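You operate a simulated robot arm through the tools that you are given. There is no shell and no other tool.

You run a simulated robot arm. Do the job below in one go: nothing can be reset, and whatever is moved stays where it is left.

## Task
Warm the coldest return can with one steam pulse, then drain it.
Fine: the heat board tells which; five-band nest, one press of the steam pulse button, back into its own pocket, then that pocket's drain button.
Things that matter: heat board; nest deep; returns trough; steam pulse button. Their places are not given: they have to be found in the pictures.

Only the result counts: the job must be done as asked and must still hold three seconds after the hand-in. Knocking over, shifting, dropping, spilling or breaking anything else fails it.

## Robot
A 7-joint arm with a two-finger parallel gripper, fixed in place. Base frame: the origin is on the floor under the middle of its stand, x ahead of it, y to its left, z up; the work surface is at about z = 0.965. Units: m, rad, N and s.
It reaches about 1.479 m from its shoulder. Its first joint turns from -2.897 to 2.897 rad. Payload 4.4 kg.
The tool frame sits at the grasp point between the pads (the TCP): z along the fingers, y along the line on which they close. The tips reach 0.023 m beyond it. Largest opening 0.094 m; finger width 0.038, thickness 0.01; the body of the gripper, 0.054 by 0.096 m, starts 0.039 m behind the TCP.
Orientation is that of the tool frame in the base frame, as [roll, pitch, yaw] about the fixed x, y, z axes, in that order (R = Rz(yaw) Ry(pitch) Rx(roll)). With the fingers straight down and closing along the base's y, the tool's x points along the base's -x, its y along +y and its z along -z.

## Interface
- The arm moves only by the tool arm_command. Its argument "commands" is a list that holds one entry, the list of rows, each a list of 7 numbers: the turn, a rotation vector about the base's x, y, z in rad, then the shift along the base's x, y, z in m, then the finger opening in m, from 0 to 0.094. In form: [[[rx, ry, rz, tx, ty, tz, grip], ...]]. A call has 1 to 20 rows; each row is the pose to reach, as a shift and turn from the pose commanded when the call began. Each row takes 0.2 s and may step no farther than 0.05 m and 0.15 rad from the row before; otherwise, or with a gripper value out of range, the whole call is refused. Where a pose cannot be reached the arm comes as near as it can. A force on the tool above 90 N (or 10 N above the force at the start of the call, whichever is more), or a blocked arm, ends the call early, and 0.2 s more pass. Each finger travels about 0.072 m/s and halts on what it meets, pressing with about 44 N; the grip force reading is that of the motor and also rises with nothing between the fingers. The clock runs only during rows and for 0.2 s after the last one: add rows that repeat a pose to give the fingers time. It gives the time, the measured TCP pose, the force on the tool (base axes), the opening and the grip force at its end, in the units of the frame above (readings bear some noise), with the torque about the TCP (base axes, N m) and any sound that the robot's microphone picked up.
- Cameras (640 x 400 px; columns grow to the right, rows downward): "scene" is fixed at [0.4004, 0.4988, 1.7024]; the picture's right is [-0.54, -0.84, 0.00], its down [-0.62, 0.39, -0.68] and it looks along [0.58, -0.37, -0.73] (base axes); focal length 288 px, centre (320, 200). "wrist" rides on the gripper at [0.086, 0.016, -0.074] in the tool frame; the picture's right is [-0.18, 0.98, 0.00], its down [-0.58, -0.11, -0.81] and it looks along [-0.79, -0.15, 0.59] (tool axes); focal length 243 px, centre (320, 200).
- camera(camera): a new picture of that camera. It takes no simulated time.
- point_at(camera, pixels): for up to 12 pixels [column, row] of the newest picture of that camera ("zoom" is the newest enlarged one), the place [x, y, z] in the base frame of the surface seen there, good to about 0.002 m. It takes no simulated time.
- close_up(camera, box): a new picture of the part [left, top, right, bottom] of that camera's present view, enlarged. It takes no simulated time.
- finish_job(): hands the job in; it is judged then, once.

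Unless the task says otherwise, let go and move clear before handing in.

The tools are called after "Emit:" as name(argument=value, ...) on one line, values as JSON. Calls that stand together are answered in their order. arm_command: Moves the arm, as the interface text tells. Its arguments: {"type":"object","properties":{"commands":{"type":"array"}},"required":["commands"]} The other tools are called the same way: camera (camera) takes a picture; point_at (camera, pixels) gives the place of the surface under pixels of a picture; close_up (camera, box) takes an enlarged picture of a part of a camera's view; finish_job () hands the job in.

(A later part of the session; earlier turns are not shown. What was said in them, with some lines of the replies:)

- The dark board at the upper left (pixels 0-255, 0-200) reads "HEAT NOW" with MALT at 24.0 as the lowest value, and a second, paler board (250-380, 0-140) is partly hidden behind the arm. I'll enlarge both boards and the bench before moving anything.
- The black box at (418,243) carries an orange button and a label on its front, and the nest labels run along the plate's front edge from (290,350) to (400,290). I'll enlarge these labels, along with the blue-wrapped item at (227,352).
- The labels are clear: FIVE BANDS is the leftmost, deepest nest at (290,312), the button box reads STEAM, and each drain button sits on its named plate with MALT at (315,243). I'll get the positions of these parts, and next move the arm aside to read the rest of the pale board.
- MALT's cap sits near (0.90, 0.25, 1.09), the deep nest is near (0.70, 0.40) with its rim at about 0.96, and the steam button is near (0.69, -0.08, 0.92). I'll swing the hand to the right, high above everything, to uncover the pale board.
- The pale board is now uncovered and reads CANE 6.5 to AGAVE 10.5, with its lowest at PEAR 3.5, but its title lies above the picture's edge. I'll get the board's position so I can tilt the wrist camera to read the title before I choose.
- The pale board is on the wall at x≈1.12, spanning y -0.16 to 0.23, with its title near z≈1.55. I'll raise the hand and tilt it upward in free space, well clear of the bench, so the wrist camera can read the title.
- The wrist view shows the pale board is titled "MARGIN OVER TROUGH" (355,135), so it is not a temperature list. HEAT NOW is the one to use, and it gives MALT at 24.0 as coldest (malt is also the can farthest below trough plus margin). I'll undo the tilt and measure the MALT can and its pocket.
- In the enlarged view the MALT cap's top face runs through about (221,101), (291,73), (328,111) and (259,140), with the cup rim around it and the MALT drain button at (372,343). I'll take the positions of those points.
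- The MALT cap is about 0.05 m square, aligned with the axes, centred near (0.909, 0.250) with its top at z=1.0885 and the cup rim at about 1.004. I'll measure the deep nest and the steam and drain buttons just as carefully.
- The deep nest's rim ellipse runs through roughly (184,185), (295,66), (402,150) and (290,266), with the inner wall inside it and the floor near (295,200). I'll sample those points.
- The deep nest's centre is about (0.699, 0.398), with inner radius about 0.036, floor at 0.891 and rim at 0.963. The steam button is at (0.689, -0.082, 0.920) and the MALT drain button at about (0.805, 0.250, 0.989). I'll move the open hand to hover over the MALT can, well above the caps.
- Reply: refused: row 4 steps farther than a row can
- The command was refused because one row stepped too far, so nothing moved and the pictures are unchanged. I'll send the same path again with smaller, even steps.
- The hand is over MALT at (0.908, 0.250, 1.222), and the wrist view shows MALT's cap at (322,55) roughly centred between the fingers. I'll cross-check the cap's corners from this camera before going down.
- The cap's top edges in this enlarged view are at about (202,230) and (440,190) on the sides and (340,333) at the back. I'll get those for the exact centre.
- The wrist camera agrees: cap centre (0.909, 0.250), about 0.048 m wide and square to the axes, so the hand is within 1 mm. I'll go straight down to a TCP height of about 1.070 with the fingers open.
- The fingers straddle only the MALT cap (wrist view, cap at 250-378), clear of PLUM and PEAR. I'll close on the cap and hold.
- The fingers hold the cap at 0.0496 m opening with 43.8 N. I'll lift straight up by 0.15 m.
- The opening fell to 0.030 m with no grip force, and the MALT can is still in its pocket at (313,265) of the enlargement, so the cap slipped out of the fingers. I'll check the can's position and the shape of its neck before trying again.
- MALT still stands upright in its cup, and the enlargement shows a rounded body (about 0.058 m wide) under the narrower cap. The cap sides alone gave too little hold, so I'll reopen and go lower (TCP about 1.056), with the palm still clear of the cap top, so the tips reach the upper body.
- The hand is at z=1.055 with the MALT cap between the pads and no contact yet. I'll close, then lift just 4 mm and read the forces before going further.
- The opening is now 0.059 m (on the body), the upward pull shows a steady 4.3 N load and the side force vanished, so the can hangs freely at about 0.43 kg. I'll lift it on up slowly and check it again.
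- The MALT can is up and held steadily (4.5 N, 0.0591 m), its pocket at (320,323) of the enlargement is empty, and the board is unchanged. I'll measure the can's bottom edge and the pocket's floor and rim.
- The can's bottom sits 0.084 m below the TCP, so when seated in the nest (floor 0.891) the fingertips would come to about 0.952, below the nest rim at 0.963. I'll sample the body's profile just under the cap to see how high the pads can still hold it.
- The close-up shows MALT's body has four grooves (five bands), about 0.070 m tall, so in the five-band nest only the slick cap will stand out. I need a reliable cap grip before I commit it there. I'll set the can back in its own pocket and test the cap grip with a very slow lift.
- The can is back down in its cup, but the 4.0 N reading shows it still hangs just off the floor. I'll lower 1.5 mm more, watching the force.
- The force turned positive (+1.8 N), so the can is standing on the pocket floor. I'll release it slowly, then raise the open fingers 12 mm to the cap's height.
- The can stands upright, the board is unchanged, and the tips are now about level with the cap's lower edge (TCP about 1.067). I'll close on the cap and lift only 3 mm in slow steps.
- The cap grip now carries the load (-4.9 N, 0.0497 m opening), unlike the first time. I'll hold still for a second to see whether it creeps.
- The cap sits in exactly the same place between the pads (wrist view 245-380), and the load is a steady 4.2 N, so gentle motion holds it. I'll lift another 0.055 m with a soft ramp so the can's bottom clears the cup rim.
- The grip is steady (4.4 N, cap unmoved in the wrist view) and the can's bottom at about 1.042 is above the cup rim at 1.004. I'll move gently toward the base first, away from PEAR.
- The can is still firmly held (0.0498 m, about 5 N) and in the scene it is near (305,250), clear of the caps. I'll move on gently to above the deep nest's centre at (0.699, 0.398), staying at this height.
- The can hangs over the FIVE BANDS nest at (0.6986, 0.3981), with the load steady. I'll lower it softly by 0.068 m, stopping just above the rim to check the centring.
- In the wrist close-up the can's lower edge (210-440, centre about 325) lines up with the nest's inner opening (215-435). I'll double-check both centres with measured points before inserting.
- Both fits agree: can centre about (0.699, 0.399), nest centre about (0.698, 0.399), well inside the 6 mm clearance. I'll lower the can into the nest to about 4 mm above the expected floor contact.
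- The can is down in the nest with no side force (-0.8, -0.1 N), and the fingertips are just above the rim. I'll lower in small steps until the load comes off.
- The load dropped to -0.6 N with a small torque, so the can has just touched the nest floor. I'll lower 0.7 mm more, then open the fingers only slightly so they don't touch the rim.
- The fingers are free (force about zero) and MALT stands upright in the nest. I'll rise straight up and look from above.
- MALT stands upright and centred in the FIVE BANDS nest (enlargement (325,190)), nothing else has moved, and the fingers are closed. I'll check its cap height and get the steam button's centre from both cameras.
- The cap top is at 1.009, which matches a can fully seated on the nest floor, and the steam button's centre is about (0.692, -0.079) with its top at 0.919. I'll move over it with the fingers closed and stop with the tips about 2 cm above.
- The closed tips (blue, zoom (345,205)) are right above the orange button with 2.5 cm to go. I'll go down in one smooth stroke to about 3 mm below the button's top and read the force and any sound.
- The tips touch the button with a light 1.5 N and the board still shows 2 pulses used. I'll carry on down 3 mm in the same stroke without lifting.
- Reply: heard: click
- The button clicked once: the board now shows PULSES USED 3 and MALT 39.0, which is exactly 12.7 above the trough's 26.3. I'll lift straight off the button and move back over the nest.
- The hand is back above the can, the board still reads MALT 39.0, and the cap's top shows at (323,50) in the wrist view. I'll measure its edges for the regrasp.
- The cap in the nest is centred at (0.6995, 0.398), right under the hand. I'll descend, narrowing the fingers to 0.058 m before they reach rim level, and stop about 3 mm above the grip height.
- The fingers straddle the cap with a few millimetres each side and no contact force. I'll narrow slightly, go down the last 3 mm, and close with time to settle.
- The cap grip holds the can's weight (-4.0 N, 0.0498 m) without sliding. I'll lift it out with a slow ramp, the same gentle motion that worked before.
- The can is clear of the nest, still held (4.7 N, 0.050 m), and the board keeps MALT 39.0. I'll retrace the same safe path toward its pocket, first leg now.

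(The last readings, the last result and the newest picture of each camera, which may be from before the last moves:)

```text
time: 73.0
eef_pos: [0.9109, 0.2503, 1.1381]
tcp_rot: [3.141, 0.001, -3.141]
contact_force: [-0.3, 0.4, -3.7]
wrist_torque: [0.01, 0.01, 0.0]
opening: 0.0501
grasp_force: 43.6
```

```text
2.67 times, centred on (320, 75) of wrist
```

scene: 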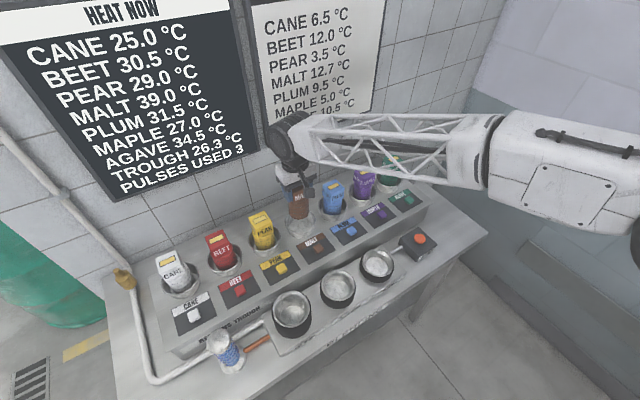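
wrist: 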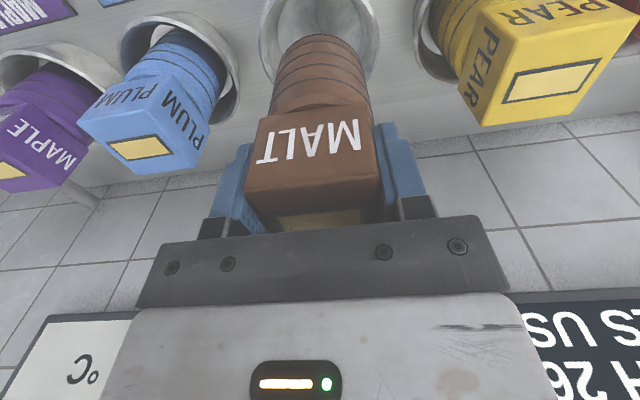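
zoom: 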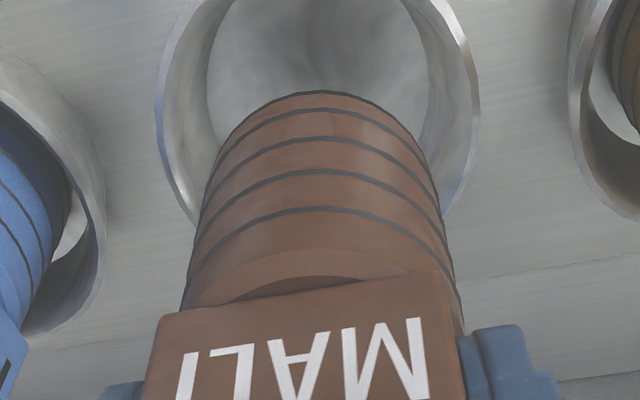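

The wrist view matches the one from when I left the pocket: the can hangs centred over its own empty cup, with the load steady. I'll lower it softly to about 2 mm above the cup floor.

Emit:
arm_command(commands=[[[0, 0, 0, 0, 0, -0.002, 0.02], [0, 0, 0, 0, 0, -0.006, 0.02], [0, 0, 0, 0, 0, -0.012, 0.02], [0, 0, 0, 0, 0, -0.019, 0.02], [0, 0, 0, 0, 0, -0.027, 0.02], [0, 0, 0, 0, 0, -0.035, 0.02], [0, 0, 0, 0, 0, -0.043, 0.02], [0, 0, 0, 0, 0, -0.051, 0.02], [0, 0, 0, 0, 0, -0.058, 0.02], [0, 0, 0, 0, 0, -0.063, 0.02], [0, 0, 0, 0, 0, -0.066, 0.02], [0, 0, 0, 0, 0, -0.068, 0.02], [0, 0, 0, 0, 0, -0.068, 0.02]]])

Emit:
arm_command(commands=[[[0, 0, 0, 0, 0, -0.001, 0.02], [0, 0, 0, 0, 0, -0.0018, 0.02], [0, 0, 0, 0, 0, -0.0018, 0.02]]])

Emit:
close_up(camera="scene", box=[260, 150, 350, 250])

```text
time: 75.8
eef_pos: [0.9098, 0.2501, 1.069]
tcp_rot: [-3.141, -0.001, -3.14]
contact_force: [0.5, -0.5, -4.4]
wrist_torque: [0.05, 0.0, -0.01]
opening: 0.0496
grasp_force: 43.8
```

```text
time: 76.6
eef_pos: [0.9089, 0.2512, 1.0675]
tcp_rot: [-3.141, -0.001, -3.141]
contact_force: [0.5, -0.1, -4.0]
wrist_torque: [0.02, 0.0, -0.02]
opening: 0.0498
grasp_force: 43.9
```

```text
4.00 times, centred on (305, 200) of scene
```

zoom: 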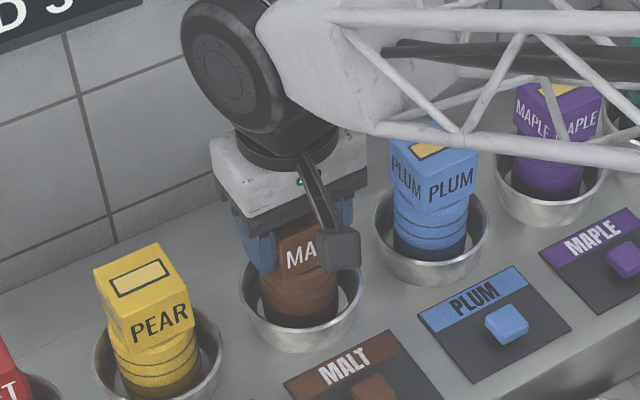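

The can is inside its own cup but still hanging (-4.0 N), a hair above the floor. I'll lower another 1.2 mm in small steps.

Emit:
arm_command(commands=[[[0, 0, 0, 0, 0, -0.0006, 0.02], [0, 0, 0, 0, 0, -0.0012, 0.02], [0, 0, 0, 0, 0, -0.0012, 0.02]]])

```text
time: 77.4
eef_pos: [0.9098, 0.2507, 1.0668]
tcp_rot: [-3.142, 0.0, 3.141]
contact_force: [0.4, -1.4, 6.0]
wrist_torque: [-0.21, 0.17, 0.03]
opening: 0.0498
grasp_force: 43.6
```

The force went to +6.0 N, so the can stands on its pocket floor. I'll open the fingers slowly and rise straight up clear of the cap.

Emit:
arm_command(commands=[[[0, 0, 0, 0, 0, 0, 0.052], [0, 0, 0, 0, 0, 0, 0.06], [0, 0, 0, 0, 0, 0, 0.07], [0, 0, 0, 0, 0, 0, 0.078], [0, 0, 0, 0, 0, 0, 0.08], [0, 0, 0, 0, 0, 0.01, 0.08], [0, 0, 0, 0, 0, 0.03, 0.08], [0, 0, 0, 0, 0, 0.06, 0.08], [0, 0, 0, 0, 0, 0.09, 0.08], [0, 0, 0, 0, 0, 0.12, 0.08], [0, 0, 0, 0, 0, 0.12, 0.08]]])

Emit:
camera(camera="scene")

Emit:
close_up(camera="scene", box=[260, 170, 350, 260])

Emit:
camera(camera="wrist")

```text
time: 79.8
eef_pos: [0.9105, 0.2498, 1.1866]
tcp_rot: [3.141, -0.001, -3.141]
contact_force: [0.0, -0.5, 0.6]
wrist_torque: [-0.01, -0.02, -0.02]
opening: 0.0801
grasp_force: 0.1
```

```text
taken
```

scene: 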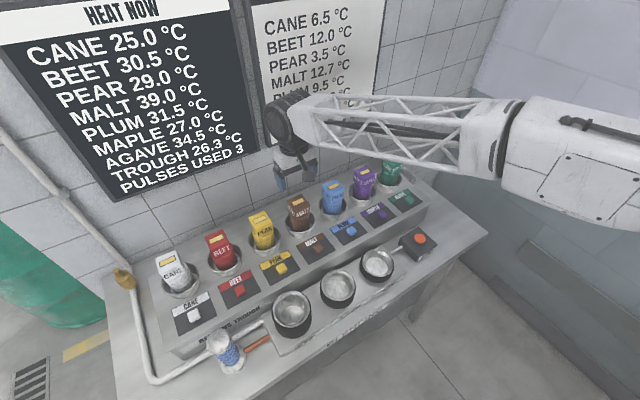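

```text
4.44 times, centred on (305, 215) of scene
```

zoom: 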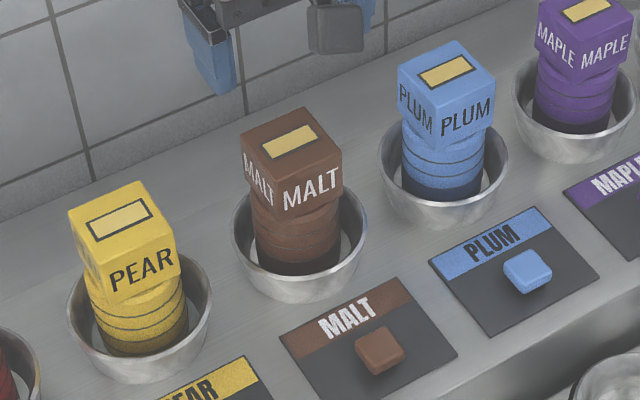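

```text
taken
```

wrist: 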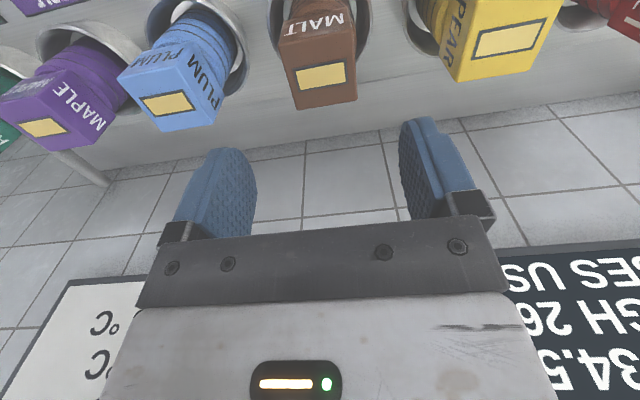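

MALT is back upright in its own pocket (zoom (290,200)) and the hand is free of it. I'll measure the MALT drain button at zoom (380,345).

Emit:
point_at(camera="zoom", pixels=[[380, 345], [360, 348], [382, 328], [402, 343], [380, 360], [375, 340], [340, 360], [420, 330], [292, 140], [330, 262]])

```text
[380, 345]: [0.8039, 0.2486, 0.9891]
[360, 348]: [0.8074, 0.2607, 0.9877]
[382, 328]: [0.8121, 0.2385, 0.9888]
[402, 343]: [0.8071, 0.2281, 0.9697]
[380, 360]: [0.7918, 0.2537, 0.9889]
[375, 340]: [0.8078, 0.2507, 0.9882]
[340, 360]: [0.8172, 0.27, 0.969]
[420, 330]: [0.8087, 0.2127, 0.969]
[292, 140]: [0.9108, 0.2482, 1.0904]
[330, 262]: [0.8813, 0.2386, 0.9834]
```

The MALT drain button's centre is about (0.803, 0.250) with its top at 0.989. I'll move back over it at this height while closing the fingers, then go down to just above it.

Emit:
arm_command(commands=[[[0, 0, 0, -0.035, 0, 0, 0.06], [0, 0, 0, -0.07, 0, 0, 0.04], [0, 0, 0, -0.1065, 0, 0, 0.02], [0, 0, 0, -0.1065, 0, 0, 0.0], [0, 0, 0, -0.1065, 0, -0.03, 0.0], [0, 0, 0, -0.1065, 0, -0.07, 0.0], [0, 0, 0, -0.1065, 0, -0.11, 0.0], [0, 0, 0, -0.1065, 0, -0.14, 0.0], [0, 0, 0, -0.1065, 0, -0.16, 0.0], [0, 0, 0, -0.1065, 0, -0.16, 0.0]]])

Emit:
close_up(camera="scene", box=[260, 180, 370, 280])

Emit:
camera(camera="wrist")

```text
time: 82.0
eef_pos: [0.8038, 0.2497, 1.0263]
tcp_rot: [3.141, 0.001, -3.141]
contact_force: [-0.3, 0.8, 0.1]
wrist_torque: [-0.02, 0.01, 0.02]
opening: 0.0001
grasp_force: 42.2
```

```text
4.00 times, centred on (315, 230) of scene
```

zoom: 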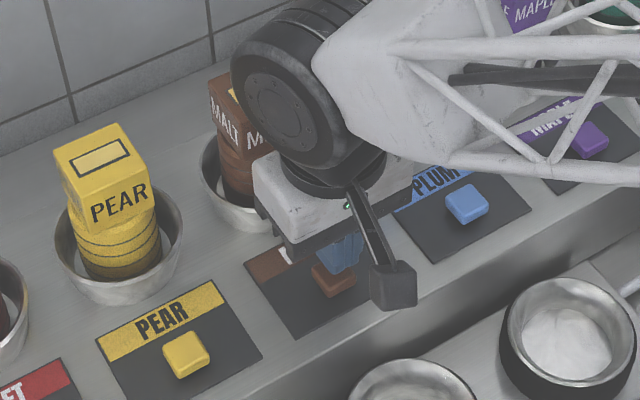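

```text
taken
```

wrist: 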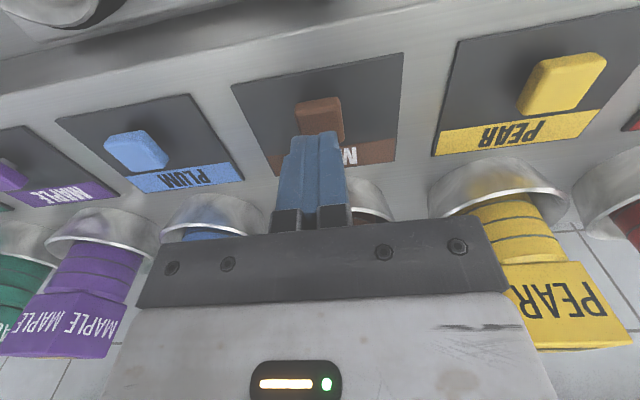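

The closed tips are directly above the brown MALT drain button (zoom (335,275)), about 14 mm up, with nothing else under them. I'll press down in one stroke and read the force and sound.

Emit:
arm_command(commands=[[[0, 0, 0, 0, 0, -0.008, 0.0], [0, 0, 0, 0, 0, -0.013, 0.0], [0, 0, 0, 0, 0, -0.0155, 0.0], [0, 0, 0, 0, 0, -0.018, 0.0]]])

Emit:
close_up(camera="scene", box=[0, 0, 260, 200])

```text
time: 83.0
eef_pos: [0.8019, 0.2497, 1.0087]
tcp_rot: [3.141, 0.002, -3.141]
contact_force: [-0.1, 0.4, 1.4]
wrist_torque: [0.0, -0.03, -0.01]
opening: 0.0002
grasp_force: 42.6
```

```text
2.00 times, centred on (130, 100) of scene
```

zoom: 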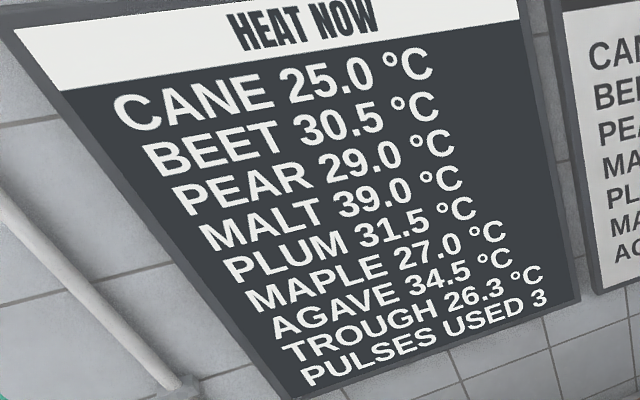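

The tips touch the drain button lightly (1.4 N) with no click yet, and the board is unchanged. I'll continue the same stroke 3 mm further.

Emit:
arm_command(commands=[[[0, 0, 0, 0, 0, -0.0015, 0.0], [0, 0, 0, 0, 0, -0.003, 0.0]]])

Emit:
camera(camera="scene")

Emit:
close_up(camera="scene", box=[0, 0, 260, 200])

```text
time: 83.6
eef_pos: [0.803, 0.2505, 1.0065]
tcp_rot: [-3.141, 0.0, 3.142]
contact_force: [1.1, -1.4, 2.3]
wrist_torque: [-0.04, -0.01, 0.01]
opening: 0.0001
grasp_force: 42.4
heard: click
```

```text
taken
```

scene: 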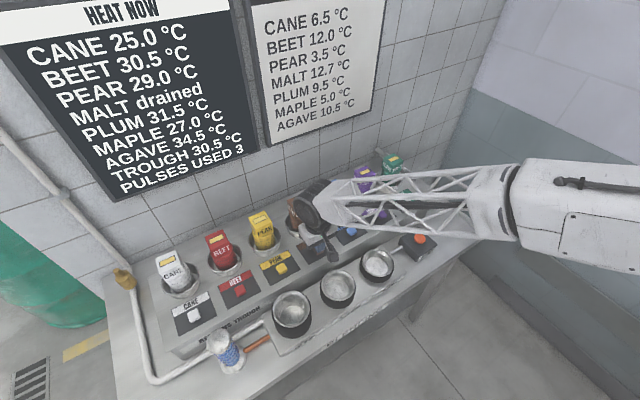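

```text
2.00 times, centred on (130, 100) of scene
```

zoom: 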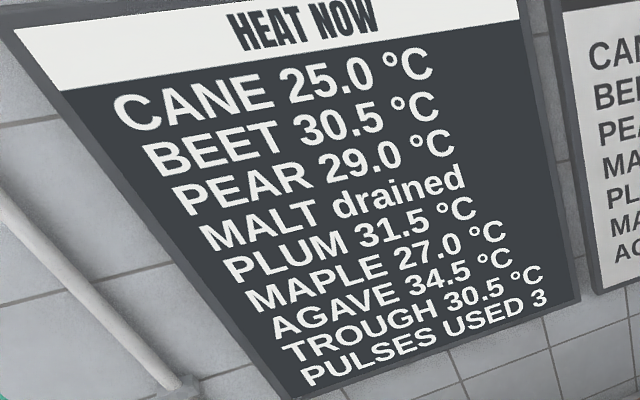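

The drain button clicked and the board now reads "MALT drained", with PULSES USED still at 3. I'll lift straight off the button and move clear, then check everything once more.

Emit:
arm_command(commands=[[[0, 0, 0, 0, 0, 0.015, 0.0], [0, 0, 0, 0, 0, 0.05, 0.0], [0, 0, 0, 0, 0, 0.09, 0.0], [0, 0, 0, 0, 0, 0.13, 0.0], [0, 0, 0, 0, 0, 0.17, 0.0], [0, 0, 0, 0, 0, 0.21, 0.0], [0, 0, 0, 0, 0, 0.25, 0.0], [0, 0, 0, -0.02, -0.035, 0.27, 0.0], [0, 0, 0, -0.04, -0.075, 0.28, 0.0], [0, 0, 0, -0.06, -0.115, 0.29, 0.0], [0, 0, 0, -0.08, -0.155, 0.29, 0.0], [0, 0, 0, -0.1, -0.195, 0.29, 0.0], [0, 0, 0, -0.1, -0.195, 0.29, 0.0]]])

Emit:
camera(camera="scene")

Emit:
close_up(camera="scene", box=[140, 140, 460, 380])

```text
time: 86.4
eef_pos: [0.7035, 0.0588, 1.2968]
tcp_rot: [3.14, 0.0, 3.141]
contact_force: [-0.2, 0.2, 0.8]
wrist_torque: [0.01, 0.01, -0.01]
opening: 0.0002
grasp_force: 42.2
```

```text
taken
```

scene: 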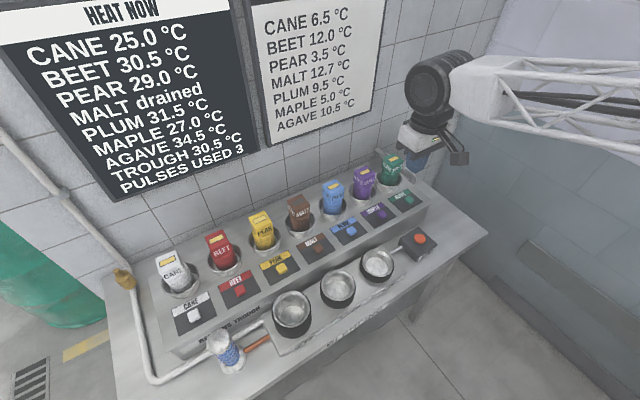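

```text
1.67 times, centred on (300, 260) of scene
```

zoom: 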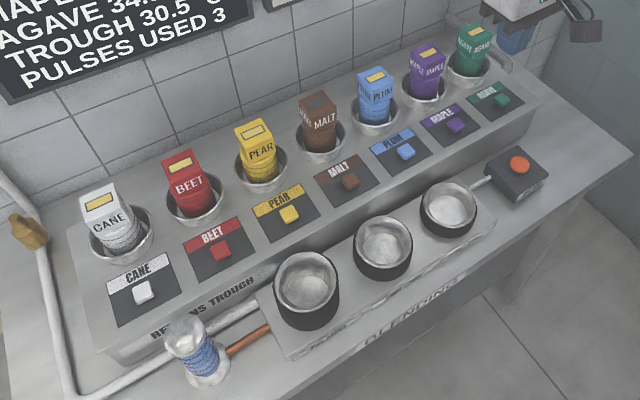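

The final pictures show "MALT drained" and PULSES USED 3. MALT stands upright in its own pocket (its cap label has gone dark), the nests are empty, nothing else has moved, and the hand is clear. I'm handing the job in.

Emit:
finish_job()

```text
The job is handed in.
```

The job is done and handed in. MALT was the coldest can at 24.0 °C, and the heat board now reads "MALT drained".

- **Steam pulse:** I put MALT in the five-band nest and pressed the steam pulse button once. The board went from 2 to 3 pulses used, and MALT rose to 39.0 °C. That was exactly the 12.7 °C over the trough that the second board lists for it.
- **Drain:** I set MALT back in its own pocket and pressed its drain button once. The trough went from 26.3 to 30.5 °C.
- **Extra handling:** My first lift slipped off the cap, leaving the can standing in its pocket. I then lifted it by the body and set it straight back, so I could test a slower grip on the cap. That grip held for both moves, and the can was never dropped.

In the last pictures MALT stands upright in its pocket, nothing else has moved, and the hand is clear.
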